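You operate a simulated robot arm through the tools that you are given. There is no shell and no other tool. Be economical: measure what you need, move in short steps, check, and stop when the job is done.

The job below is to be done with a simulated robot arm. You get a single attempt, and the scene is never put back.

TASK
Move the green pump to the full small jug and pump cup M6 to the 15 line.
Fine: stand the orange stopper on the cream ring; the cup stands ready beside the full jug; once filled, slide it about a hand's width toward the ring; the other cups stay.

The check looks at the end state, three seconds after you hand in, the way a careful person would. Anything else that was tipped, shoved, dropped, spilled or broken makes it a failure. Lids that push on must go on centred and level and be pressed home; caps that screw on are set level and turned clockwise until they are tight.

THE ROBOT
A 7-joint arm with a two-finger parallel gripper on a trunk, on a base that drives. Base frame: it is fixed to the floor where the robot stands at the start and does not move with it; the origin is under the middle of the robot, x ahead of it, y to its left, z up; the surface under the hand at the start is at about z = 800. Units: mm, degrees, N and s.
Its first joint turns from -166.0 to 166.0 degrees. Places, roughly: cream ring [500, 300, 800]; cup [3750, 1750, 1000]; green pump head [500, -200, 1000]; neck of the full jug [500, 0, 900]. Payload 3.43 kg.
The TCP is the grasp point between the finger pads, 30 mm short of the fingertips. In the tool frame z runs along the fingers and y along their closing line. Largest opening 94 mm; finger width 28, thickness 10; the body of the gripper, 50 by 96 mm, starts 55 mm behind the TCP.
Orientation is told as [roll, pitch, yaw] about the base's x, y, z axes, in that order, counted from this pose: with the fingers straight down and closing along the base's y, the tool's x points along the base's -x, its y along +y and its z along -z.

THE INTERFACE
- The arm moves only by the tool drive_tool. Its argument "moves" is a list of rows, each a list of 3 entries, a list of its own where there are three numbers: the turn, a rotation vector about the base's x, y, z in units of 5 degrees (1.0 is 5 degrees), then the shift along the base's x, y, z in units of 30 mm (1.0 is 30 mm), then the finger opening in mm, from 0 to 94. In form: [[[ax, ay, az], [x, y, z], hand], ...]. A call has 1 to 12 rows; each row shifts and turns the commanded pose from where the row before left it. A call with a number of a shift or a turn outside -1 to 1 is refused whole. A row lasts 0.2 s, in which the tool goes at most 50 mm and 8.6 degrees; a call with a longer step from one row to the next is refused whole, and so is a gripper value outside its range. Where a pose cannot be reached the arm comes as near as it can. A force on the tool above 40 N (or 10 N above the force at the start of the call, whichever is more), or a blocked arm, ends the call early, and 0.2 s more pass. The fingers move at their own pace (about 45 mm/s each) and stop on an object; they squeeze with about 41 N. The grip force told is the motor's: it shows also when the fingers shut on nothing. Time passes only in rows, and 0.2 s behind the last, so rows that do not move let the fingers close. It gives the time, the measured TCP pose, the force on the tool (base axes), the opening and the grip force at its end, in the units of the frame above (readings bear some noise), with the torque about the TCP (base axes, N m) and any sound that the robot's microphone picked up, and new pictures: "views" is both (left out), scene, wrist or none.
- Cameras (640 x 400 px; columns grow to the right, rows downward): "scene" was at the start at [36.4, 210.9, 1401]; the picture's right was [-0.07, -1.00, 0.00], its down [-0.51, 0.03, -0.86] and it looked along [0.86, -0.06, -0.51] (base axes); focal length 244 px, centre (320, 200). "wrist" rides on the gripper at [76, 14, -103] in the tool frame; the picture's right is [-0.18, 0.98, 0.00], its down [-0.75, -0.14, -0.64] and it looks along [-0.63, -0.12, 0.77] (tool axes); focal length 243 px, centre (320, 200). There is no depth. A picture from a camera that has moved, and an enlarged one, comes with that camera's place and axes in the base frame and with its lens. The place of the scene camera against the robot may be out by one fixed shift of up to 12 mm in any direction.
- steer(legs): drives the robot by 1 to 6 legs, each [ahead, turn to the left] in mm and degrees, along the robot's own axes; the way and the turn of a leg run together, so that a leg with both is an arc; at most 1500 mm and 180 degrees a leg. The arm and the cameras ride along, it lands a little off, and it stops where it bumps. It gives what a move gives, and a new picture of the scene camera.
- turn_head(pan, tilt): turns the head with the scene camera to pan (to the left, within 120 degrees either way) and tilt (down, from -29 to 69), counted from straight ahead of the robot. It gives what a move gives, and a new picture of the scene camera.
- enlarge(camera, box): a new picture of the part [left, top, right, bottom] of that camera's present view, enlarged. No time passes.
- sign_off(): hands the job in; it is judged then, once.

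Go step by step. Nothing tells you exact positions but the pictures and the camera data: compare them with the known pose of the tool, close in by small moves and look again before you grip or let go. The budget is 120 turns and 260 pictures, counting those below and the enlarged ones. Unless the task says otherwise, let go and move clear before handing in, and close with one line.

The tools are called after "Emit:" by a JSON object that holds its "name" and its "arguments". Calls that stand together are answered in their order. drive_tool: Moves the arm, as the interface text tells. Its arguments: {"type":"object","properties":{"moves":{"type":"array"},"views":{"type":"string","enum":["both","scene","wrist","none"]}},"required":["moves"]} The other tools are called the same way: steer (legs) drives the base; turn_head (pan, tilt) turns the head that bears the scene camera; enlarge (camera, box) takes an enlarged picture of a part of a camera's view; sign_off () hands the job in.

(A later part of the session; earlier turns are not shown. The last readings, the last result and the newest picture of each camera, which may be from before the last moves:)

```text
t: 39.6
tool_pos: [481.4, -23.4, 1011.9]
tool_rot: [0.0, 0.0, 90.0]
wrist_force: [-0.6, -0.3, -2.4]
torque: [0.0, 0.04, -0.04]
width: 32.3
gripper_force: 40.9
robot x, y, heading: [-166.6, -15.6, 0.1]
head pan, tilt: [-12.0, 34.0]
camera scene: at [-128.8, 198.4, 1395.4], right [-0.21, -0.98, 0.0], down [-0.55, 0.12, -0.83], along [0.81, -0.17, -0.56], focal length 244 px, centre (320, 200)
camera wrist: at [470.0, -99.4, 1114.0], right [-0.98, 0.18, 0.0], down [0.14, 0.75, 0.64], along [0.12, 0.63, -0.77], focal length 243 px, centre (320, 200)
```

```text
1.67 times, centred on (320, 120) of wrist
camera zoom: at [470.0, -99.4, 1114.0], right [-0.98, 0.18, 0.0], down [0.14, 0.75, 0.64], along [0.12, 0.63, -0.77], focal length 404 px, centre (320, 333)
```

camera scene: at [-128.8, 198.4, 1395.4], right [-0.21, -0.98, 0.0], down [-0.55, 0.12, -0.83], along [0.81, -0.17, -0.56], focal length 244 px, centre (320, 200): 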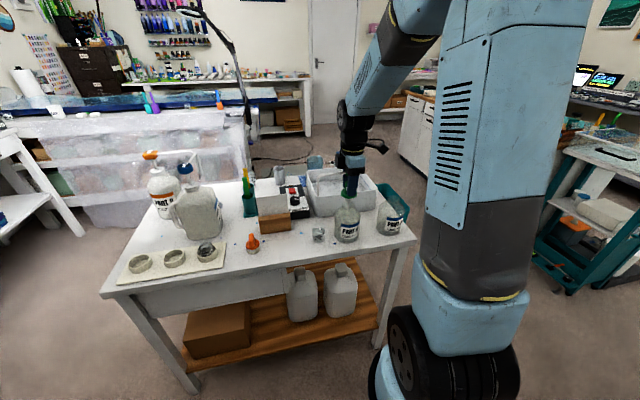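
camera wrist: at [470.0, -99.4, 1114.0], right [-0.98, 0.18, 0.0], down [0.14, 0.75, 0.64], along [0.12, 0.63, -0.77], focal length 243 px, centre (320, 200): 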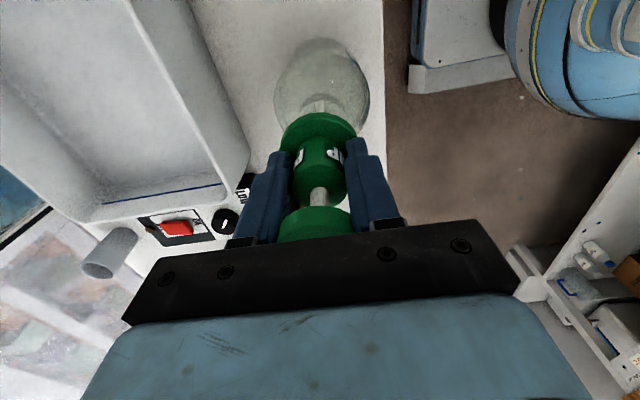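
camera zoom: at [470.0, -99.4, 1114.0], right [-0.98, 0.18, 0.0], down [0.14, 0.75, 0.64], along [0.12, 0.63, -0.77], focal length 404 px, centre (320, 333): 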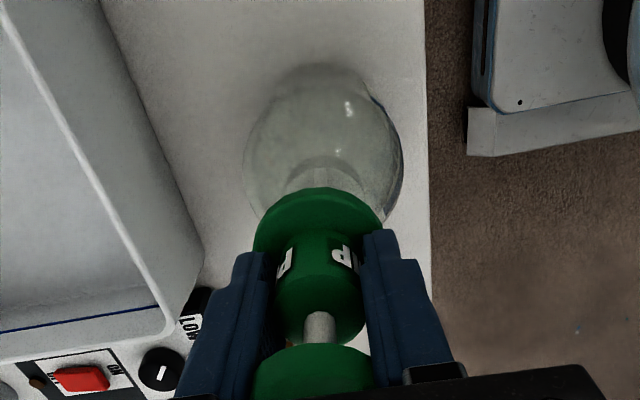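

Insert is centred on the neck laterally. Lowering gently while watching force.

Emit:
{"name": "drive_tool", "arguments": {"moves": [[[0, 0, 0], [0.03, 0.02, -0.25], 0], [[0, 0, 0], [0, 0, -0.25], 0], [[0, 0, 0], [0, 0, -0.25], 0], [[0, 0, 0], [0, 0, -0.2], 0], [[0, 0, 0], [0, 0, 0], 0]], "views": "none"}}

Emit:
{"name": "enlarge", "arguments": {"camera": "scene", "box": [325, 180, 375, 230]}}

```text
t: 40.4
tool_pos: [484.4, -22.8, 996.2]
tool_rot: [-0.4, 0.0, 90.2]
wrist_force: [-7.9, -0.6, 15.9]
torque: [0.02, 0.32, 0.06]
width: 32.2
gripper_force: 41.0
robot x, y, heading: [-162.0, -20.6, -0.0]
head pan, tilt: [-12.0, 34.0]
stopped in row 3: the force on the tool passed its limit at 54 N (the readings are from after the stop); the commanded pose is now the measured one
```

```text
8.00 times, centred on (350, 205) of scene
camera zoom: at [-129.9, 198.4, 1395.4], right [-0.21, -0.98, 0.0], down [-0.55, 0.12, -0.83], along [0.81, -0.17, -0.56], focal length 1952 px, centre (80, 160)
```

zoom: 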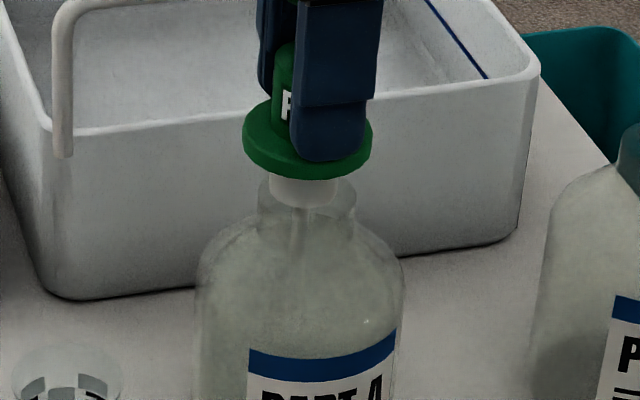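

Insert caught on the +x/+y rim. Raise 6 mm, shift (-3,-1.7), and retry gently.

Emit:
{"name": "drive_tool", "arguments": {"moves": [[[0, 0, 0], [0, 0, 0.3], 0], [[0, 0, 0], [-0.1, -0.055, 0], 0], [[0, 0, 0], [0, 0, 0], 0]], "views": "none"}}

Emit:
{"name": "enlarge", "arguments": {"camera": "scene", "box": [330, 185, 370, 220]}}

Emit:
{"name": "enlarge", "arguments": {"camera": "wrist", "box": [250, 20, 400, 160]}}

```text
t: 41.2
tool_pos: [481.5, -25.0, 1004.0]
tool_rot: [-0.4, 0.0, 90.2]
wrist_force: [-0.5, -0.1, -1.1]
torque: [0.01, -0.01, -0.02]
width: 32.2
gripper_force: 40.5
robot x, y, heading: [-161.5, -22.8, -0.1]
head pan, tilt: [-12.0, 34.0]
```

```text
11.43 times, centred on (350, 202) of scene
camera zoom: at [-128.8, 198.4, 1395.4], right [-0.21, -0.98, 0.0], down [-0.55, 0.12, -0.83], along [0.81, -0.17, -0.56], focal length 2788 px, centre (-23, 171)
```

zoom: 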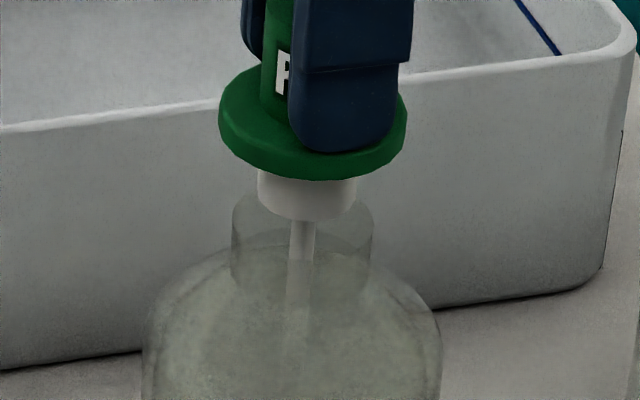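

```text
2.86 times, centred on (325, 90) of wrist
camera zoom: at [469.0, -100.7, 1106.4], right [-0.98, 0.18, -0.01], down [0.14, 0.75, 0.64], along [0.12, 0.63, -0.77], focal length 693 px, centre (306, 514)
```

zoom: 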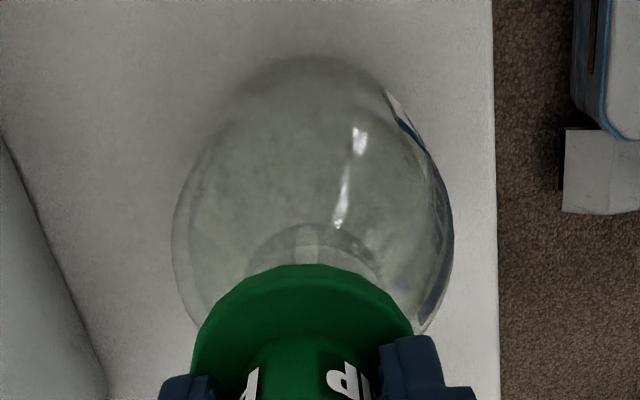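

Now it's ~1 mm too far in -y; correct that and the 0.4° tilt, then lower slowly.

Emit:
{"name": "drive_tool", "arguments": {"moves": [[[0.08, 0, 0], [0, 0.035, 0], 0], [[0, 0, 0], [0, 0, -0.15], 0], [[0, 0, 0], [0, 0, -0.15], 0], [[0, 0, 0], [0, 0, -0.15], 0], [[0, 0, 0], [0, 0, -0.15], 0], [[0, 0, 0], [0, 0, 0], 0]], "views": "none"}}

Emit:
{"name": "enlarge", "arguments": {"camera": "scene", "box": [330, 185, 370, 220]}}

```text
t: 42.6
tool_pos: [481.5, -23.7, 984.8]
tool_rot: [-0.3, -0.3, 90.3]
wrist_force: [0.7, 0.3, -1.1]
torque: [-0.03, -0.01, 0.02]
width: 32.6
gripper_force: 40.6
robot x, y, heading: [-163.0, -16.1, 0.1]
head pan, tilt: [-12.0, 34.0]
```

```text
11.43 times, centred on (350, 202) of scene
camera zoom: at [-128.8, 198.4, 1395.4], right [-0.21, -0.98, 0.0], down [-0.55, 0.12, -0.83], along [0.81, -0.17, -0.56], focal length 2788 px, centre (-23, 171)
```

zoom: 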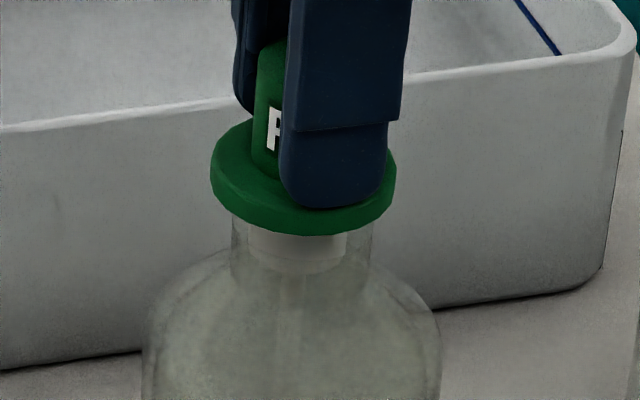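

Insert is in the neck. Lowering until the flange seats, pressing lightly.

Emit:
{"name": "drive_tool", "arguments": {"moves": [[[0.05, 0.05, 0], [0, -0.03, -0.15], 0], [[0, 0, 0], [0, 0, -0.15], 0], [[0, 0, 0], [0, 0, -0.1], 0], [[0, 0, 0], [0, 0, -0.05], 0], [[0, 0, 0], [0, 0, 0], 0]], "views": "none"}}

Emit:
{"name": "enlarge", "arguments": {"camera": "scene", "box": [310, 170, 370, 240]}}

```text
t: 43.8
tool_pos: [482.0, -24.3, 974.0]
tool_rot: [-0.3, -0.5, 90.2]
wrist_force: [0.9, -1.9, 32.4]
torque: [-0.67, 0.18, 0.03]
width: 32.2
gripper_force: 41.5
robot x, y, heading: [-162.3, -16.7, 0.3]
head pan, tilt: [-12.0, 34.0]
```

```text
5.71 times, centred on (340, 205) of scene
camera zoom: at [-130.1, 198.4, 1395.4], right [-0.21, -0.98, 0.0], down [-0.55, 0.12, -0.83], along [0.81, -0.17, -0.56], focal length 1394 px, centre (206, 171)
```

zoom: 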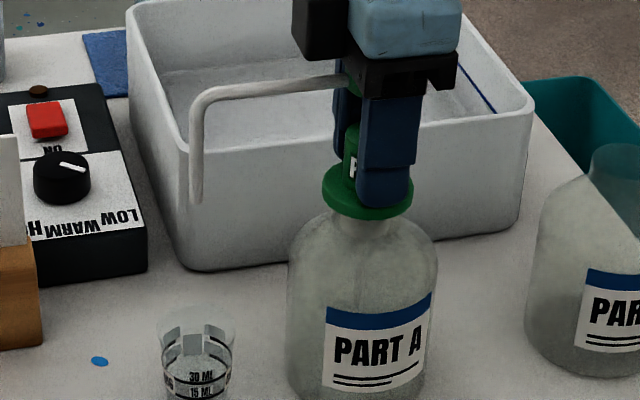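

Flange is on the neck, and the spout hangs over the cup ((480,80) vs cup ~(479,81)). Easing off, releasing and rising clear of the head.

Emit:
{"name": "drive_tool", "arguments": {"moves": [[[0, 0, 0], [0, 0, 0.03], 0], [[0, 0, 0], [0, 0, 0], 70], [[0, 0, 0], [0, 0, 0], 70], [[0, 0, 0], [0, 0, 0], 70], [[0.05, 0.1, 0], [0, 0, 0.4], 70], [[0, 0, 0], [0, 0, 0.8], 70], [[0, 0, 0], [0, 0, 0.9], 70], [[0, 0, 0], [0, 0, 0.9], 70], [[0, 0, 0], [0, 0, 0.9], 70]]}}

Emit:
{"name": "enlarge", "arguments": {"camera": "scene", "box": [300, 160, 380, 250]}}

Emit:
{"name": "enlarge", "arguments": {"camera": "wrist", "box": [220, 20, 420, 190]}}

```text
t: 45.8
tool_pos: [480.4, -23.9, 1090.3]
tool_rot: [0.5, -0.8, 90.1]
wrist_force: [0.4, -0.4, -0.2]
torque: [0.0, 0.01, 0.0]
width: 70.0
gripper_force: 0.2
robot x, y, heading: [-159.9, -15.4, -0.1]
head pan, tilt: [-12.0, 34.0]
camera scene: at [-128.7, 198.4, 1395.4], right [-0.21, -0.98, 0.0], down [-0.55, 0.12, -0.83], along [0.81, -0.17, -0.56], focal length 244 px, centre (320, 200)
camera wrist: at [469.5, -100.8, 1191.7], right [-0.98, 0.18, 0.01], down [0.14, 0.74, 0.65], along [0.11, 0.64, -0.76], focal length 243 px, centre (320, 200)
```

scene: 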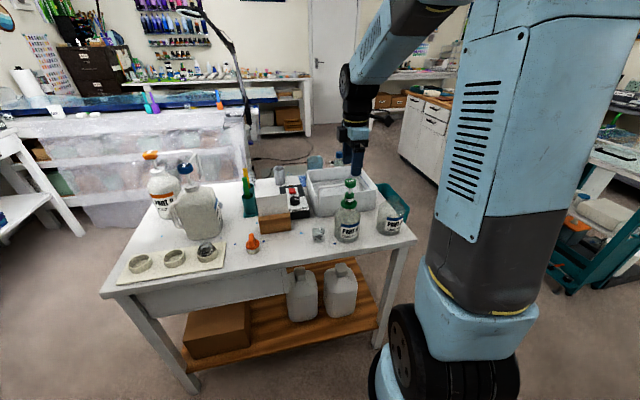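
wrist: 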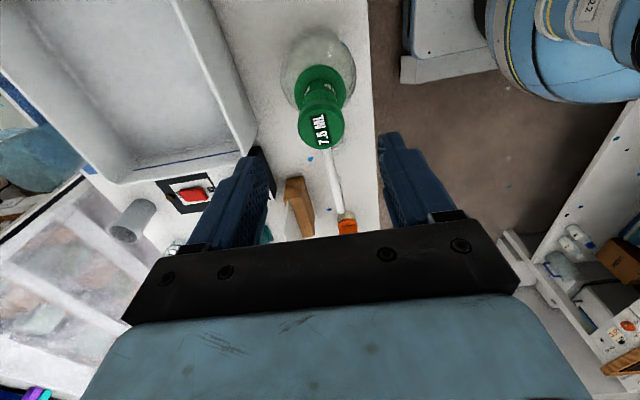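

```text
4.44 times, centred on (340, 205) of scene
camera zoom: at [-128.7, 198.4, 1395.4], right [-0.21, -0.98, 0.0], down [-0.55, 0.12, -0.83], along [0.81, -0.17, -0.56], focal length 1084 px, centre (231, 178)
```

zoom: 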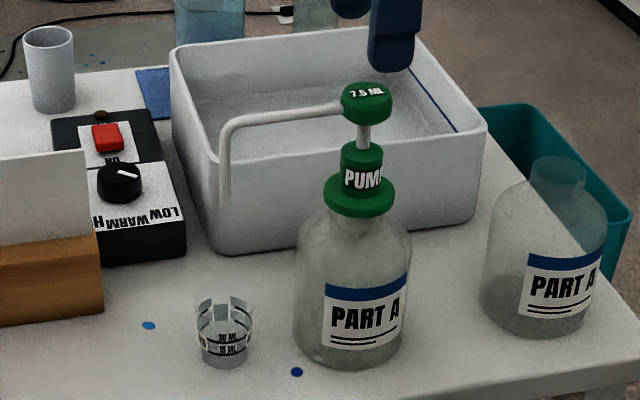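

```text
2.35 times, centred on (320, 105) of wrist
camera zoom: at [469.5, -100.8, 1191.7], right [-0.98, 0.18, 0.01], down [0.14, 0.74, 0.65], along [0.11, 0.64, -0.76], focal length 571 px, centre (320, 424)
```

zoom: 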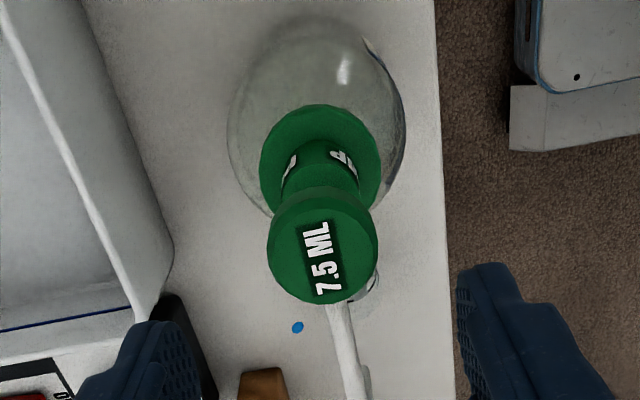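

Pump stands upright in the full jug. Checking spout against the cup closely.

Emit:
{"name": "enlarge", "arguments": {"camera": "scene", "box": [300, 195, 340, 250]}}

Emit:
{"name": "enlarge", "arguments": {"camera": "wrist", "box": [280, 110, 380, 240]}}

```text
7.27 times, centred on (320, 222) of scene
camera zoom: at [-128.7, 198.4, 1395.4], right [-0.21, -0.98, 0.0], down [-0.55, 0.12, -0.83], along [0.81, -0.17, -0.56], focal length 1774 px, centre (320, 36)
```

zoom: 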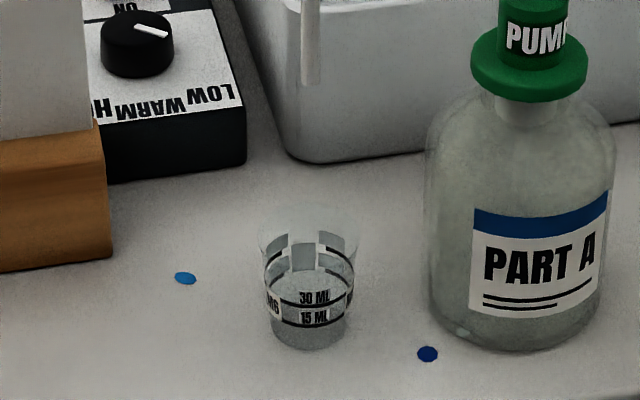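

```text
3.08 times, centred on (330, 175) of wrist
camera zoom: at [469.5, -100.8, 1191.7], right [-0.98, 0.18, 0.01], down [0.14, 0.74, 0.65], along [0.11, 0.64, -0.76], focal length 746 px, centre (289, 277)
```

zoom: 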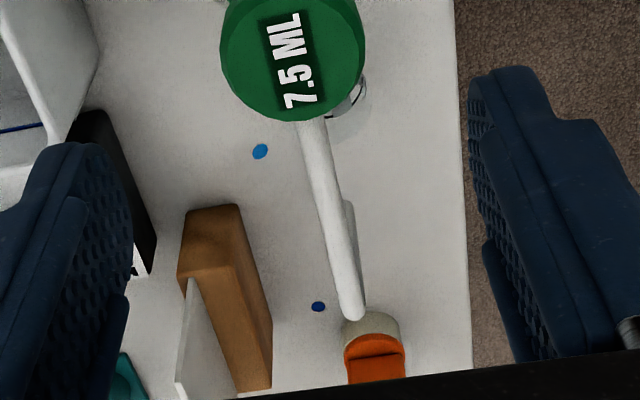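

Spout is over the cup opening (within ~6 mm of centre, rim radius ~24). Now I level the hand, close the fingers, and move just above the pump head.

Emit:
{"name": "drive_tool", "arguments": {"moves": [[[-0.16, -0.1, 0], [0.03, -0.03, 0], 0], [[0, 0, 0], [0, 0, 0], 0], [[0, 0, 0], [0, 0, 0], 0], [[0, 0, 0], [0, 0, 0], 0], [[0, 0, 0], [0, 0, -0.6], 0], [[0, 0, 0], [0, 0, -0.4], 0], [[0, 0, 0], [0, 0, 0], 0]]}}

Emit:
{"name": "enlarge", "arguments": {"camera": "scene", "box": [310, 160, 370, 250]}}

Emit:
{"name": "enlarge", "arguments": {"camera": "wrist", "box": [250, 60, 400, 220]}}

```text
t: 47.4
tool_pos: [482.5, -25.4, 1059.4]
tool_rot: [-0.2, -0.1, 90.2]
wrist_force: [-0.1, 0.1, -1.0]
torque: [0.01, -0.01, 0.04]
width: 0.1
gripper_force: 32.5
robot x, y, heading: [-162.3, -19.4, 0.1]
head pan, tilt: [-12.0, 34.0]
camera scene: at [-128.9, 198.4, 1395.4], right [-0.21, -0.98, 0.0], down [-0.55, 0.12, -0.83], along [0.81, -0.17, -0.56], focal length 244 px, centre (320, 200)
camera wrist: at [470.3, -101.3, 1162.2], right [-0.98, 0.18, 0.0], down [0.14, 0.75, 0.64], along [0.12, 0.63, -0.77], focal length 243 px, centre (320, 200)
```

scene: 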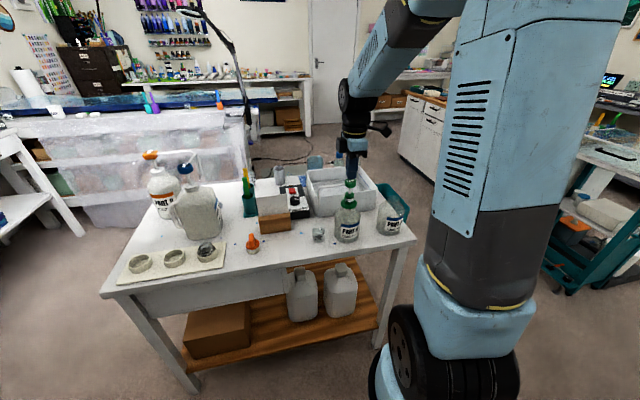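
wrist: 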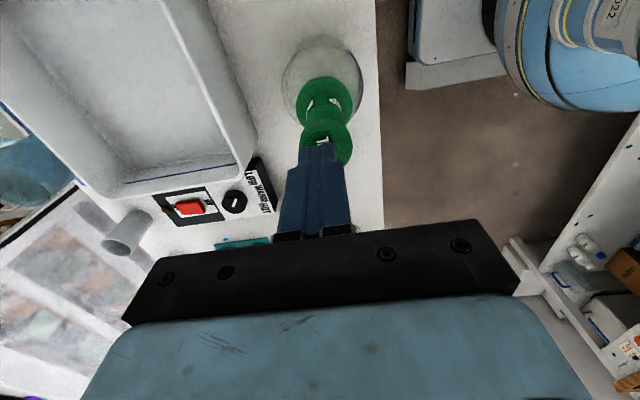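

```text
4.44 times, centred on (340, 205) of scene
camera zoom: at [-128.9, 198.4, 1395.4], right [-0.21, -0.98, 0.0], down [-0.55, 0.12, -0.83], along [0.81, -0.17, -0.56], focal length 1084 px, centre (231, 178)
```

zoom: 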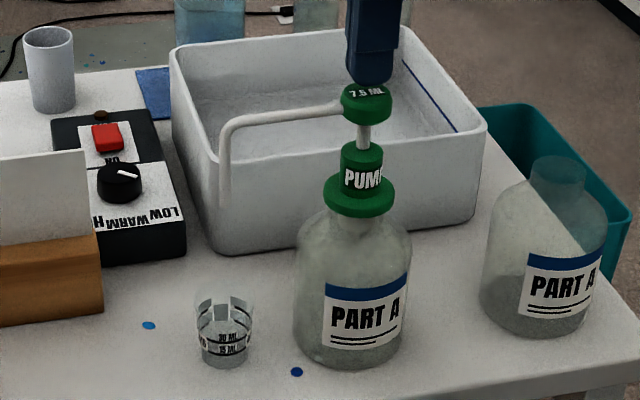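

```text
2.50 times, centred on (325, 140) of wrist
camera zoom: at [470.3, -101.3, 1162.2], right [-0.98, 0.18, 0.0], down [0.14, 0.75, 0.64], along [0.12, 0.63, -0.77], focal length 606 px, centre (308, 350)
```

zoom: 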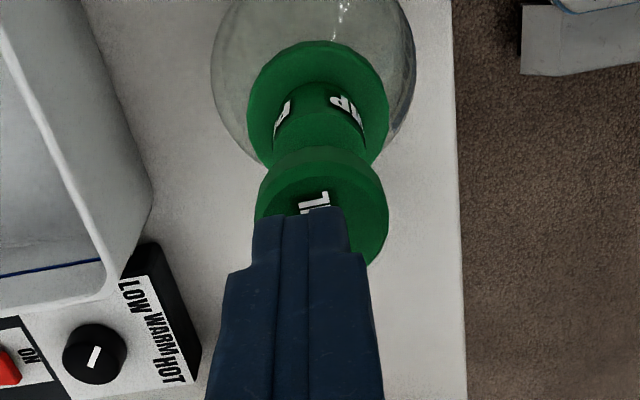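

Fingertips sit ~3–4 mm to +x of the head's centre. Correcting and starting the first press in small steps.

Emit:
{"name": "drive_tool", "arguments": {"moves": [[[0, 0, 0], [-0.11, -0.05, 0], 0], [[0, 0, 0], [0, 0, -0.2], 0], [[0, 0, 0], [0, 0, -0.2], 0], [[0, 0, 0], [0, 0, -0.15], 0], [[0, 0, 0], [0, 0, 0], 0]], "views": "none"}}

Emit:
{"name": "enlarge", "arguments": {"camera": "scene", "box": [310, 160, 370, 250]}}

```text
t: 48.6
tool_pos: [478.8, -27.3, 1044.6]
tool_rot: [-0.2, -0.1, 90.2]
wrist_force: [-0.2, -1.4, 3.5]
torque: [-0.09, 0.0, 0.03]
width: 0.1
gripper_force: 33.3
robot x, y, heading: [-160.3, -17.6, -0.0]
head pan, tilt: [-12.0, 34.0]
```

```text
4.44 times, centred on (340, 205) of scene
camera zoom: at [-129.0, 198.4, 1395.4], right [-0.21, -0.98, 0.0], down [-0.55, 0.12, -0.83], along [0.81, -0.17, -0.56], focal length 1084 px, centre (231, 178)
```

zoom: 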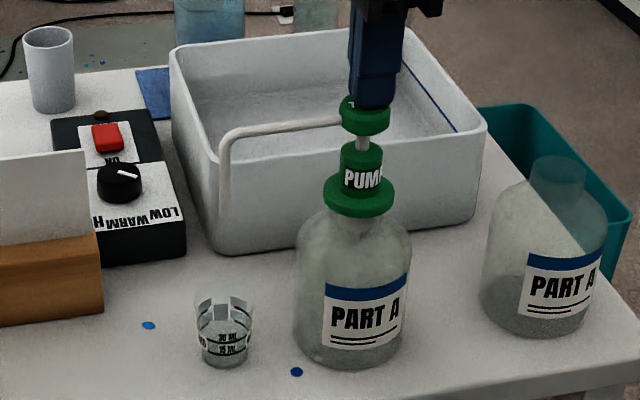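

Contact, head beginning to move. Pressing on through the stroke.

Emit:
{"name": "drive_tool", "arguments": {"moves": [[[0, 0, 0], [0, 0, -0.15], 0], [[0, 0, 0], [0, 0, -0.15], 0], [[0, 0, 0], [0, 0, -0.15], 0], [[0, 0, 0], [0, 0, 0], 0]], "views": "none"}}

Emit:
{"name": "enlarge", "arguments": {"camera": "scene", "box": [305, 170, 365, 250]}}

```text
t: 49.6
tool_pos: [479.2, -27.1, 1030.4]
tool_rot: [-0.1, 0.0, 90.2]
wrist_force: [-1.0, -2.9, 9.2]
torque: [-0.1, 0.02, -0.01]
width: 0.0
gripper_force: 32.9
robot x, y, heading: [-159.6, -14.9, 0.1]
head pan, tilt: [-12.0, 34.0]
```

```text
5.00 times, centred on (335, 210) of scene
camera zoom: at [-129.3, 198.3, 1395.4], right [-0.21, -0.98, 0.0], down [-0.55, 0.12, -0.83], along [0.81, -0.17, -0.56], focal length 1220 px, centre (245, 150)
```

zoom: 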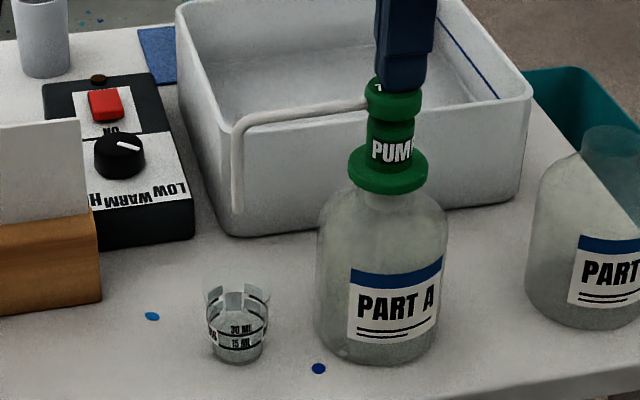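

Head nearly down on the collar, 9 N. A bit further to the bottom of the stroke.

Emit:
{"name": "drive_tool", "arguments": {"moves": [[[0, 0, 0], [0, 0, -0.1], 0], [[0, 0, 0], [0, 0, -0.1], 0], [[0, 0, 0], [0, 0, 0], 0]], "views": "none"}}

Emit:
{"name": "enlarge", "arguments": {"camera": "scene", "box": [305, 170, 365, 250]}}

Emit:
{"name": "enlarge", "arguments": {"camera": "scene", "box": [308, 222, 330, 246]}}

```text
t: 50.4
tool_pos: [478.1, -26.2, 1025.7]
tool_rot: [-0.2, -0.1, 90.2]
wrist_force: [2.2, -6.0, 36.7]
torque: [-0.19, 0.0, 0.04]
width: 0.0
gripper_force: 33.1
robot x, y, heading: [-163.3, -13.7, -0.1]
head pan, tilt: [-12.0, 34.0]
```

```text
5.00 times, centred on (335, 210) of scene
camera zoom: at [-130.1, 198.2, 1395.5], right [-0.21, -0.98, 0.0], down [-0.55, 0.12, -0.83], along [0.81, -0.17, -0.56], focal length 1220 px, centre (245, 150)
```

zoom: 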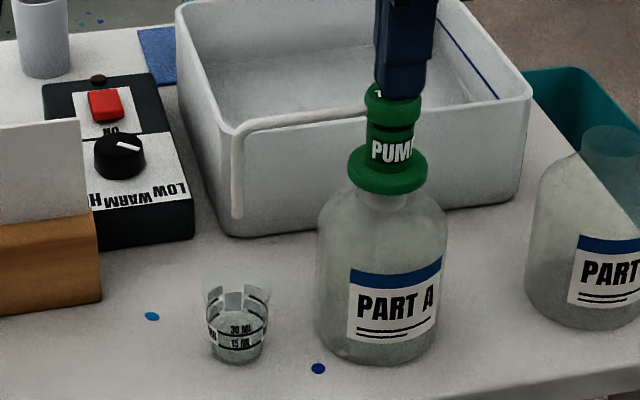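

```text
16.00 times, centred on (319, 234) of scene
camera zoom: at [-130.1, 198.2, 1395.5], right [-0.21, -0.98, 0.0], down [-0.55, 0.12, -0.83], along [0.81, -0.17, -0.56], focal length 3903 px, centre (336, -344)
```

zoom: 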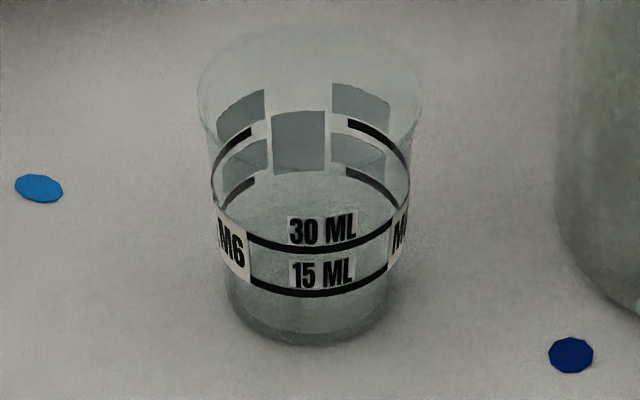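

Bottom of the stroke reached (37 N). Raising slowly so the head returns, then looking at the cup.

Emit:
{"name": "drive_tool", "arguments": {"moves": [[[0, 0, 0], [0, 0, 0.15], 0], [[0, 0, 0], [0, 0, 0.2], 0], [[0, 0, 0], [0, 0, 0.2], 0], [[0, 0, 0], [0, 0, 0.2], 0], [[0, 0, 0], [0, 0, 0.3], 0], [[0, 0, 0], [0, 0, 0], 0]], "views": "none"}}

Emit:
{"name": "enlarge", "arguments": {"camera": "scene", "box": [305, 170, 365, 250]}}

Emit:
{"name": "enlarge", "arguments": {"camera": "scene", "box": [308, 222, 330, 246]}}

```text
t: 51.8
tool_pos: [479.9, -25.8, 1055.3]
tool_rot: [0.0, -0.1, 90.2]
wrist_force: [0.2, 0.5, -0.3]
torque: [0.01, -0.03, 0.01]
width: 0.0
gripper_force: 33.1
robot x, y, heading: [-162.8, -12.5, 0.2]
head pan, tilt: [-12.0, 34.0]
```

```text
5.00 times, centred on (335, 210) of scene
camera zoom: at [-128.9, 198.4, 1395.4], right [-0.21, -0.98, 0.0], down [-0.55, 0.12, -0.83], along [0.81, -0.17, -0.56], focal length 1220 px, centre (245, 150)
```

zoom: 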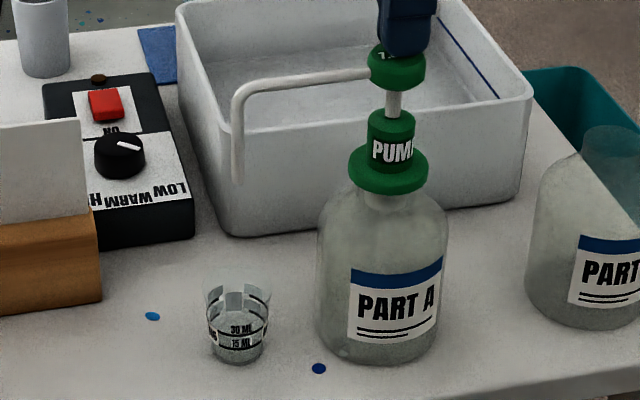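

```text
16.00 times, centred on (319, 234) of scene
camera zoom: at [-128.9, 198.4, 1395.4], right [-0.21, -0.98, 0.0], down [-0.55, 0.12, -0.83], along [0.81, -0.17, -0.56], focal length 3903 px, centre (336, -344)
```

zoom: 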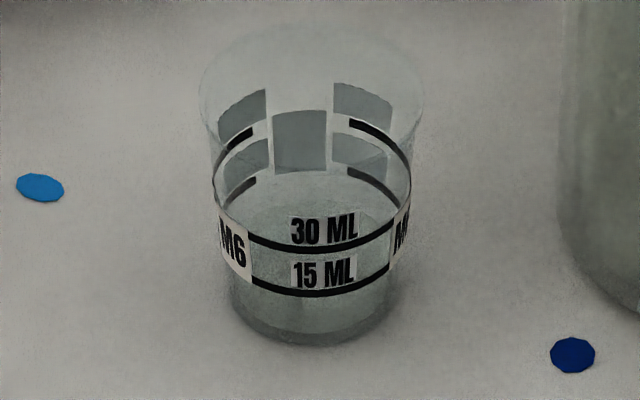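

The head sprang back. A closer look at the level now, for comparison after the next stroke.

Emit:
{"name": "enlarge", "arguments": {"camera": "scene", "box": [312, 229, 326, 245]}}

Emit:
{"name": "enlarge", "arguments": {"camera": "scene", "box": [335, 205, 365, 245]}}

```text
16.00 times, centred on (319, 237) of scene
camera zoom: at [-128.9, 198.4, 1395.4], right [-0.21, -0.98, 0.0], down [-0.55, 0.12, -0.83], along [0.81, -0.17, -0.56], focal length 3903 px, centre (336, -392)
```

zoom: 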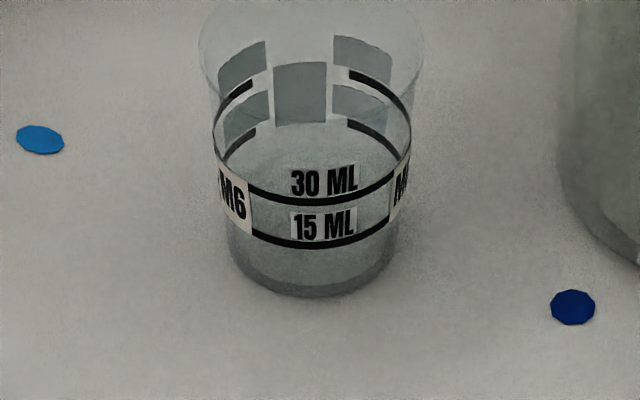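

```text
10.00 times, centred on (350, 225) of scene
camera zoom: at [-128.9, 198.4, 1395.4], right [-0.21, -0.98, 0.0], down [-0.55, 0.12, -0.83], along [0.81, -0.17, -0.56], focal length 2439 px, centre (20, -50)
```

zoom: 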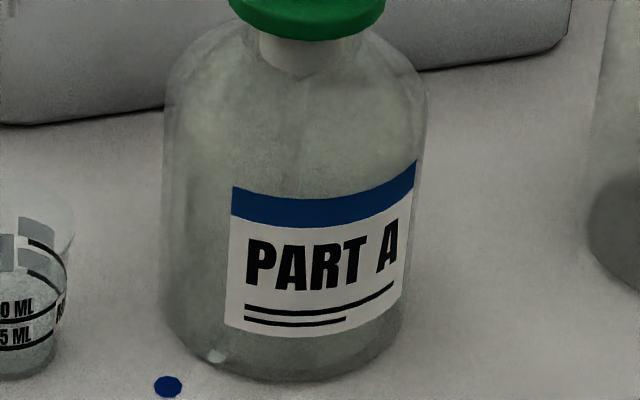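

I can't yet judge the level from here; I'll lift aside and look into the cup with the wrist camera.

Emit:
{"name": "drive_tool", "arguments": {"moves": [[[0, 0, 0], [0, 0, 0.9], 0], [[0, 0, 0], [-0.6, 0.3, 0.8], 0], [[0, 0, 0], [-0.7, 0.3, 0.6], 0], [[0, 0, 0], [-0.7, 0.3, 0.6], 0], [[0, 0, 0], [0, 0, 0], 0]], "views": "wrist"}}

Emit:
{"name": "enlarge", "arguments": {"camera": "wrist", "box": [220, 60, 380, 160]}}

```text
t: 53.0
tool_pos: [419.1, -0.1, 1143.2]
tool_rot: [-0.1, 0.0, 90.1]
wrist_force: [0.6, -0.3, -0.3]
torque: [-0.02, -0.03, 0.01]
width: 0.1
gripper_force: 33.0
robot x, y, heading: [-159.9, -19.6, 0.0]
head pan, tilt: [-12.0, 34.0]
camera wrist: at [406.8, -75.9, 1245.4], right [-0.98, 0.18, 0.0], down [0.14, 0.75, 0.64], along [0.12, 0.63, -0.77], focal length 243 px, centre (320, 200)
```

wrist: 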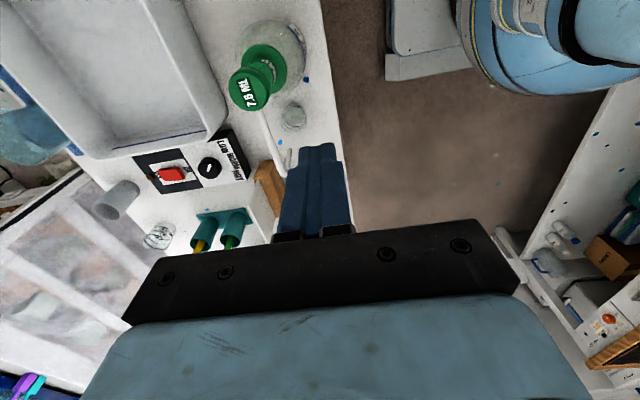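

```text
4.00 times, centred on (300, 110) of wrist
camera zoom: at [406.8, -75.9, 1245.4], right [-0.98, 0.18, 0.0], down [0.14, 0.75, 0.64], along [0.12, 0.63, -0.77], focal length 970 px, centre (400, 560)
```

zoom: 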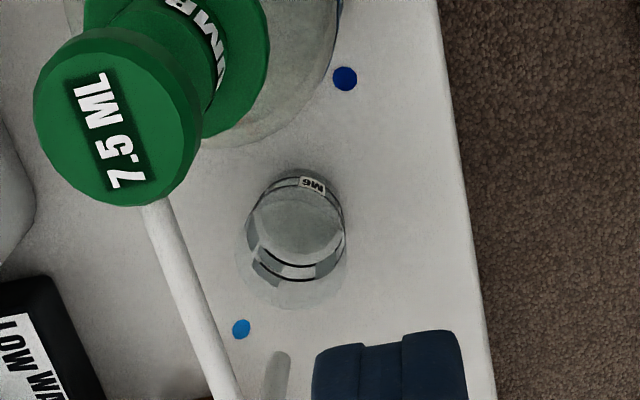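

Emit:
{"name": "enlarge", "arguments": {"camera": "wrist", "box": [276, 98, 312, 142]}}

Emit:
{"name": "enlarge", "arguments": {"camera": "scene", "box": [308, 222, 330, 246]}}

Emit:
{"name": "enlarge", "arguments": {"camera": "scene", "box": [195, 235, 220, 265]}}

```text
9.09 times, centred on (294, 120) of wrist
camera zoom: at [406.8, -75.9, 1245.4], right [-0.98, 0.18, 0.0], down [0.14, 0.75, 0.64], along [0.12, 0.63, -0.77], focal length 2206 px, centre (556, 927)
```

zoom: 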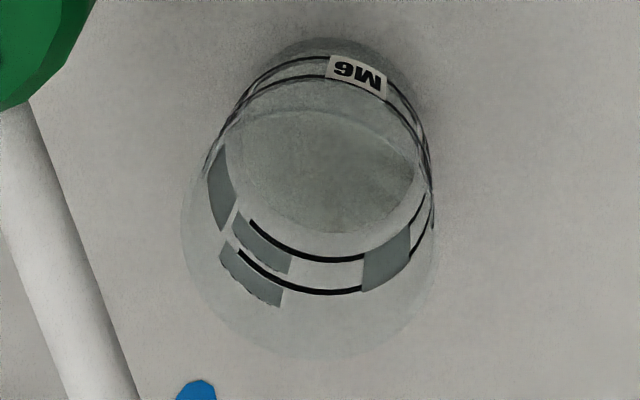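

```text
16.00 times, centred on (319, 234) of scene
camera zoom: at [-129.0, 198.4, 1395.4], right [-0.21, -0.98, 0.0], down [-0.55, 0.12, -0.83], along [0.81, -0.17, -0.56], focal length 3903 px, centre (336, -344)
```

zoom: 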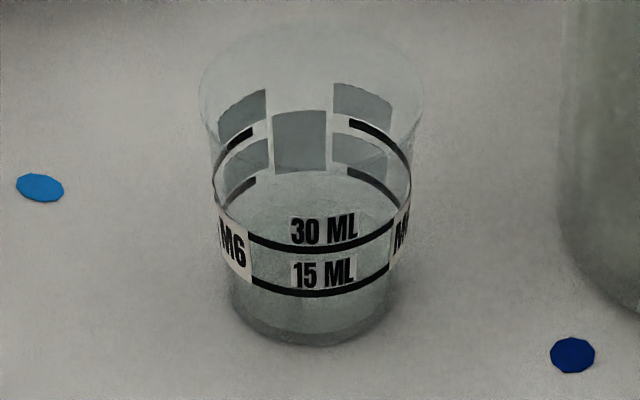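

```text
13.33 times, centred on (208, 250) of scene
camera zoom: at [-129.0, 198.4, 1395.4], right [-0.21, -0.98, 0.0], down [-0.55, 0.12, -0.83], along [0.81, -0.17, -0.56], focal length 3252 px, centre (1820, -467)
```

zoom: 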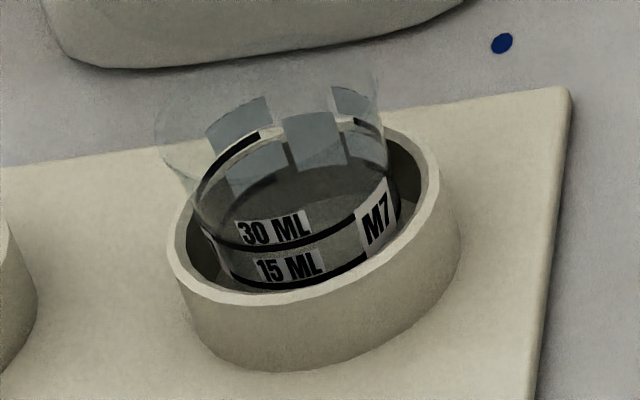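

A disc edge is visible low in the cup; I'll use this same view as reference. Going back to the head for stroke two.

Emit:
{"name": "drive_tool", "arguments": {"moves": [[[0, 0, 0], [0.7, -0.3, -0.6], 0], [[0, 0, 0], [0.7, -0.3, -0.6], 0], [[0, 0, 0], [0.6, -0.3, -0.8], 0], [[0, 0, 0], [0, 0, -0.9], 0], [[0, 0, 0], [0, 0, -0.25], 0], [[0, 0, 0], [0, 0, -0.2], 0], [[0, 0, 0], [0, 0, -0.15], 0], [[0, 0, 0], [0, 0, -0.1], 0], [[0, 0, 0], [0, 0, 0], 0]], "views": "none"}}

Emit:
{"name": "enlarge", "arguments": {"camera": "scene", "box": [305, 170, 365, 250]}}

```text
t: 55.0
tool_pos: [479.0, -27.7, 1035.1]
tool_rot: [-0.2, -0.1, 90.1]
wrist_force: [-0.4, -3.5, 7.2]
torque: [-0.08, 0.0, -0.02]
width: 0.0
gripper_force: 33.0
robot x, y, heading: [-160.1, -12.8, 0.3]
head pan, tilt: [-12.0, 34.0]
```

```text
5.00 times, centred on (335, 210) of scene
camera zoom: at [-129.1, 198.3, 1395.4], right [-0.21, -0.98, 0.0], down [-0.55, 0.12, -0.83], along [0.81, -0.17, -0.56], focal length 1220 px, centre (245, 150)
```

zoom: 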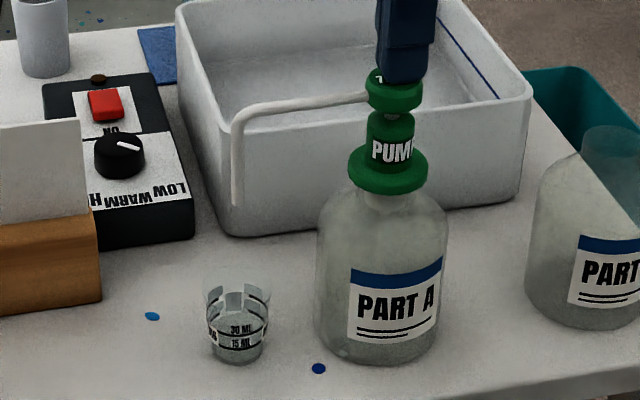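

Halfway through stroke two. Pressing to the bottom, then releasing and going to the reference view.

Emit:
{"name": "drive_tool", "arguments": {"moves": [[[0, 0, 0], [0, 0, -0.15], 0], [[0, 0, 0], [0, 0, -0.15], 0], [[0, 0, 0], [0, 0, -0.05], 0], [[0, 0, 0], [0, 0, 0], 0]], "views": "none"}}

Emit:
{"name": "enlarge", "arguments": {"camera": "scene", "box": [308, 222, 330, 246]}}

Emit:
{"name": "drive_tool", "arguments": {"moves": [[[0, 0, 0], [0, 0, 0.15], 0], [[0, 0, 0], [0, 0, 0.2], 0], [[0, 0, 0], [0, 0, 0.2], 0], [[0, 0, 0], [0, 0, 0.2], 0], [[0, 0, 0], [0, 0, 0.3], 0], [[0, 0, 0], [0, 0, 0.9], 0], [[0, 0, 0], [-0.6, 0.3, 0.8], 0], [[0, 0, 0], [-0.7, 0.3, 0.6], 0], [[0, 0, 0], [-0.7, 0.3, 0.6], 0], [[0, 0, 0], [0, 0, 0], 0]], "views": "none"}}

Emit:
{"name": "enlarge", "arguments": {"camera": "wrist", "box": [276, 98, 312, 142]}}

Emit:
{"name": "enlarge", "arguments": {"camera": "scene", "box": [308, 222, 330, 246]}}

```text
t: 56.0
tool_pos: [478.4, -26.3, 1024.9]
tool_rot: [-0.2, 0.0, 90.0]
wrist_force: [2.7, -8.8, 32.6]
torque: [-0.31, -0.07, 0.03]
width: 0.2
gripper_force: 32.7
robot x, y, heading: [-160.0, -15.1, 0.1]
head pan, tilt: [-12.0, 34.0]
```

```text
16.00 times, centred on (319, 234) of scene
camera zoom: at [-129.9, 198.1, 1395.5], right [-0.21, -0.98, 0.0], down [-0.55, 0.12, -0.83], along [0.81, -0.17, -0.56], focal length 3903 px, centre (336, -344)
```

zoom: 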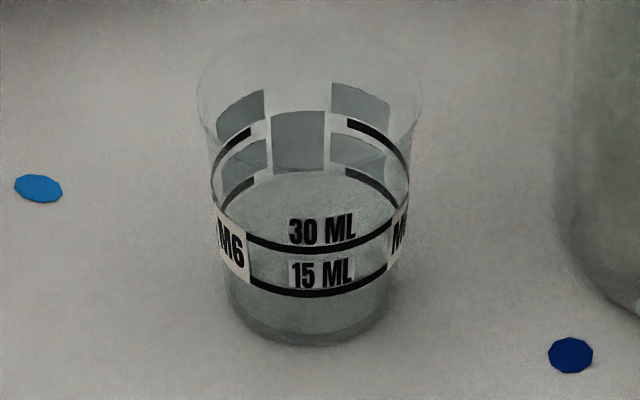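

```text
t: 58.2
tool_pos: [419.6, 1.1, 1142.5]
tool_rot: [-0.1, -0.2, 90.4]
wrist_force: [0.3, -0.2, -0.1]
torque: [0.0, 0.0, 0.0]
width: 0.0
gripper_force: 33.2
robot x, y, heading: [-162.1, -15.4, 0.2]
head pan, tilt: [-12.0, 34.0]
```

```text
9.09 times, centred on (294, 120) of wrist
camera zoom: at [406.9, -74.9, 1245.0], right [-0.98, 0.18, 0.0], down [0.14, 0.75, 0.64], along [0.12, 0.63, -0.77], focal length 2206 px, centre (556, 927)
```

zoom: 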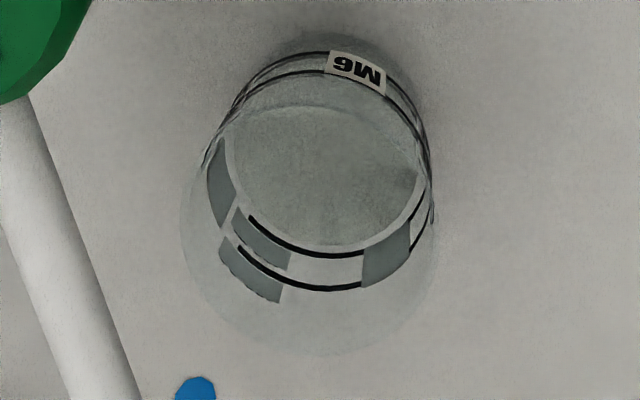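

```text
16.00 times, centred on (319, 234) of scene
camera zoom: at [-129.0, 198.4, 1395.4], right [-0.21, -0.98, 0.0], down [-0.55, 0.12, -0.83], along [0.81, -0.17, -0.56], focal length 3903 px, centre (336, -344)
```

zoom: 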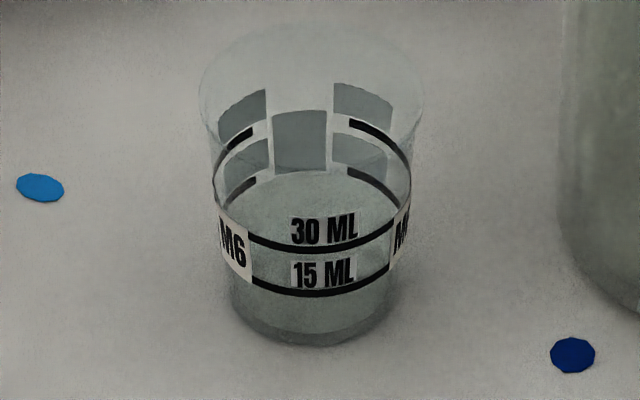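

The level rose; its edge is now just under the 15 line. Zooming in to see how close.

Emit:
{"name": "enlarge", "arguments": {"camera": "wrist", "box": [284, 112, 304, 134]}}

Emit:
{"name": "enlarge", "arguments": {"camera": "scene", "box": [312, 228, 326, 236]}}

```text
16.00 times, centred on (294, 123) of wrist
camera zoom: at [406.9, -74.9, 1245.0], right [-0.98, 0.18, 0.0], down [0.14, 0.75, 0.64], along [0.12, 0.63, -0.77], focal length 3882 px, centre (736, 1432)
```

zoom: 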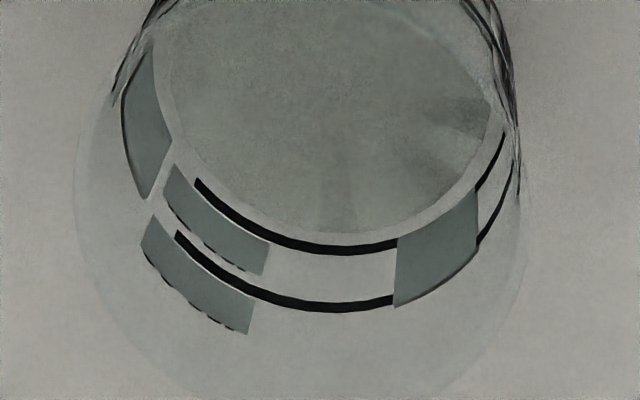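

```text
16.00 times, centred on (319, 232) of scene
camera zoom: at [-129.0, 198.4, 1395.4], right [-0.21, -0.98, 0.0], down [-0.55, 0.12, -0.83], along [0.81, -0.17, -0.56], focal length 3903 px, centre (336, -312)
```

zoom: 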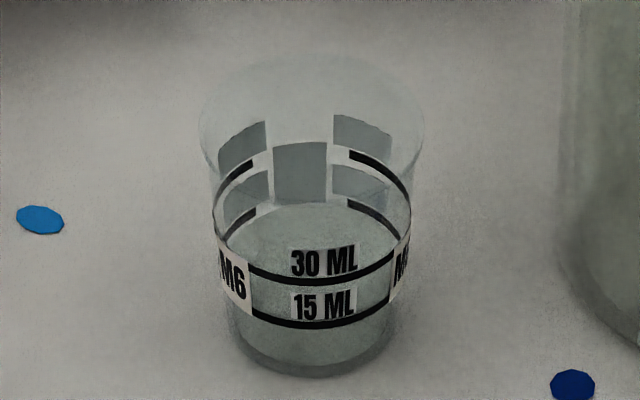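

The level now sits at the 15 line (each stroke raised it half the 15–30 spacing). For the slide the spout is above the cup, so I must come in tilted from the front; first I turn the hand back to yaw 0 at height and move toward the cup's column.

Emit:
{"name": "drive_tool", "arguments": {"moves": [[[0, 0, -1], [-0.3, 0.2, 0], 20], [[0, 0, -1], [-0.3, 0.2, 0], 40], [[0, 0, -1], [-0.3, 0.2, 0], 70], [[0, 0, -1], [-0.3, 0.2, 0], 70], [[0, 0, -1], [-0.3, 0.2, 0], 70], [[0, 0, -1], [-0.3, 0.2, 0], 70], [[0, 0, -1], [0, 0.2, 0], 70], [[0, 0, -1], [0, 0.2, 0], 70], [[0, 0, -1], [0, 0.2, 0], 70], [[0, 0, -1], [0, 0.2, 0], 70], [[0, 0, -1], [0, 0.2, 0], 70], [[0, 0, -1], [0, 0.2, 0], 70]], "views": "none"}}

Emit:
{"name": "drive_tool", "arguments": {"moves": [[[0, 0, -1], [0, 0, 0], 70], [[0, 0, -1], [0, 0, 0], 70], [[0, 0, -1], [0, 0, 0], 70], [[0, 0, -1], [0, 0, 0], 70], [[0, 0, -1], [0, 0, 0], 70], [[0, 0, -1], [0, 0, 0], 70], [[0, 0, 0], [0, 0, 0], 70]], "views": "none"}}

Emit:
{"name": "steer", "arguments": {"legs": [[-80, 0]]}}

```text
t: 60.8
tool_pos: [366.5, 71.8, 1142.9]
tool_rot: [-0.1, -0.1, 30.1]
wrist_force: [0.0, -1.0, 0.5]
torque: [0.0, -0.02, 0.03]
width: 70.1
gripper_force: 0.0
robot x, y, heading: [-161.9, -17.4, 0.2]
head pan, tilt: [-12.0, 34.0]
```

```text
t: 62.4
tool_pos: [364.4, 71.8, 1142.8]
tool_rot: [0.0, 0.0, 0.1]
wrist_force: [0.1, -0.5, 0.4]
torque: [-0.01, 0.0, 0.01]
width: 70.0
gripper_force: 0.0
robot x, y, heading: [-158.2, -14.5, -0.0]
head pan, tilt: [-12.0, 34.0]
```

```text
t: 63.5
tool_pos: [283.2, 71.1, 1142.8]
tool_rot: [-0.2, -0.1, 0.1]
wrist_force: [0.3, 0.3, -0.1]
torque: [0.0, -0.01, 0.0]
width: 70.0
gripper_force: 0.0
robot x, y, heading: [-240.7, -18.1, 0.1]
head pan, tilt: [-12.0, 34.0]
camera scene: at [-210.3, 198.3, 1395.4], right [-0.21, -0.98, 0.0], down [-0.55, 0.12, -0.83], along [0.81, -0.17, -0.56], focal length 244 px, centre (320, 200)
```

scene: 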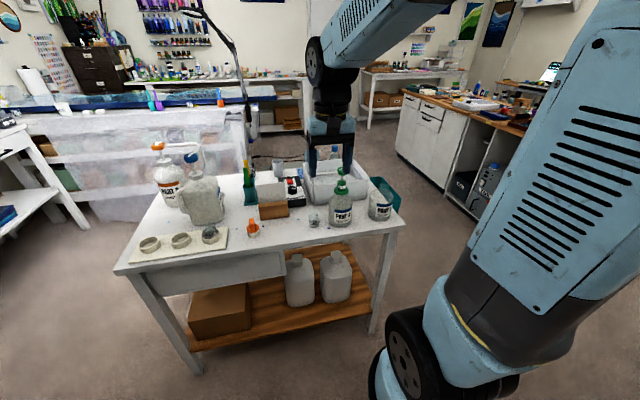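

Now tilting the hand 40° forward at a safe place in front of the table, and looking at the cup.

Emit:
{"name": "drive_tool", "arguments": {"moves": [[[0, -1, 0], [0.3, 0, -0.5], 70], [[0, -1, 0], [0.3, 0, -0.5], 70], [[0, -1, 0], [0.3, 0, -0.5], 70], [[0, -1, 0], [0.3, 0, -0.5], 70], [[0, -1, 0], [0.3, 0, -0.5], 70], [[0, -1, 0], [0.3, 0, -0.5], 70], [[0, -1, 0], [0.3, 0, -0.5], 70], [[0, -1, 0], [0.3, 0, -0.5], 70], [[0, 0, 0], [0, 0, 0], 70]]}}

Emit:
{"name": "enlarge", "arguments": {"camera": "scene", "box": [280, 160, 380, 240]}}

```text
t: 65.5
tool_pos: [354.6, 71.2, 1032.0]
tool_rot: [0.0, -40.0, 0.0]
wrist_force: [0.2, 0.0, 0.3]
torque: [0.0, -0.01, 0.02]
width: 69.9
gripper_force: 0.0
out of reach, approached as far as the arm can: row 8
robot x, y, heading: [-243.6, -18.4, -0.0]
head pan, tilt: [-12.0, 34.0]
camera scene: at [-210.5, 198.3, 1395.4], right [-0.21, -0.98, 0.0], down [-0.55, 0.12, -0.83], along [0.81, -0.17, -0.56], focal length 244 px, centre (320, 200)
camera wrist: at [232.2, 85.4, 1062.2], right [0.14, 0.98, 0.12], down [0.16, -0.14, 0.98], along [0.98, -0.12, -0.18], focal length 243 px, centre (320, 200)
```

scene: 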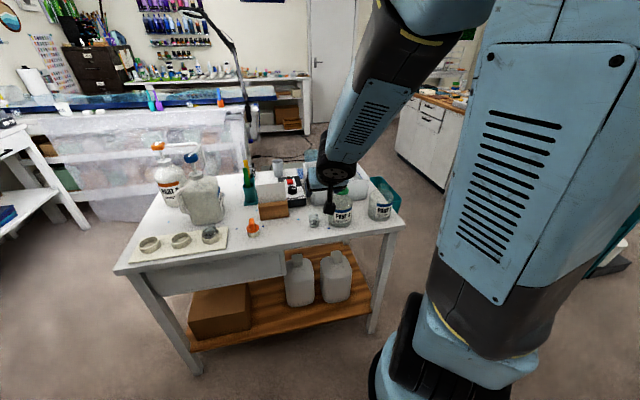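
wrist: 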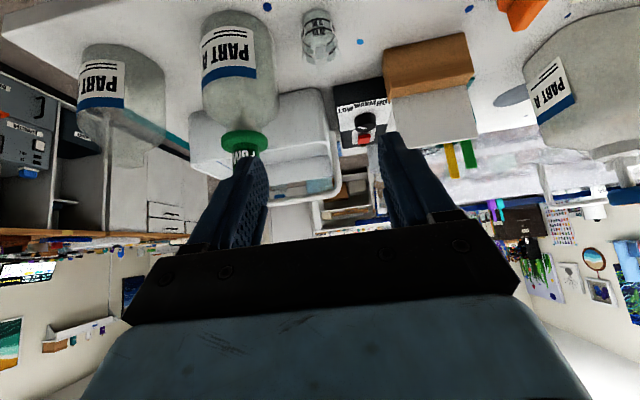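

```text
5.00 times, centred on (330, 200) of scene
camera zoom: at [-210.5, 198.3, 1395.4], right [-0.21, -0.98, 0.0], down [-0.55, 0.12, -0.83], along [0.81, -0.17, -0.56], focal length 1220 px, centre (270, 200)
```

zoom: 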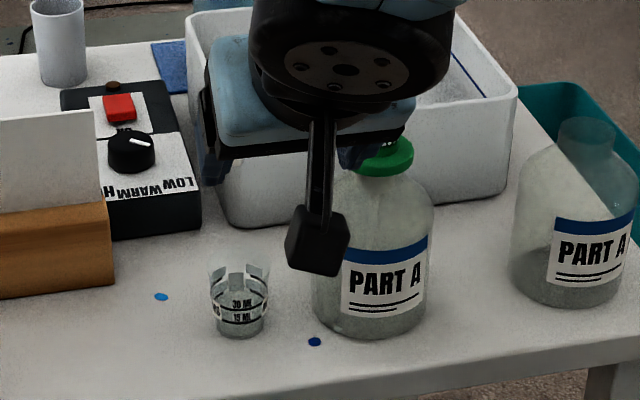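

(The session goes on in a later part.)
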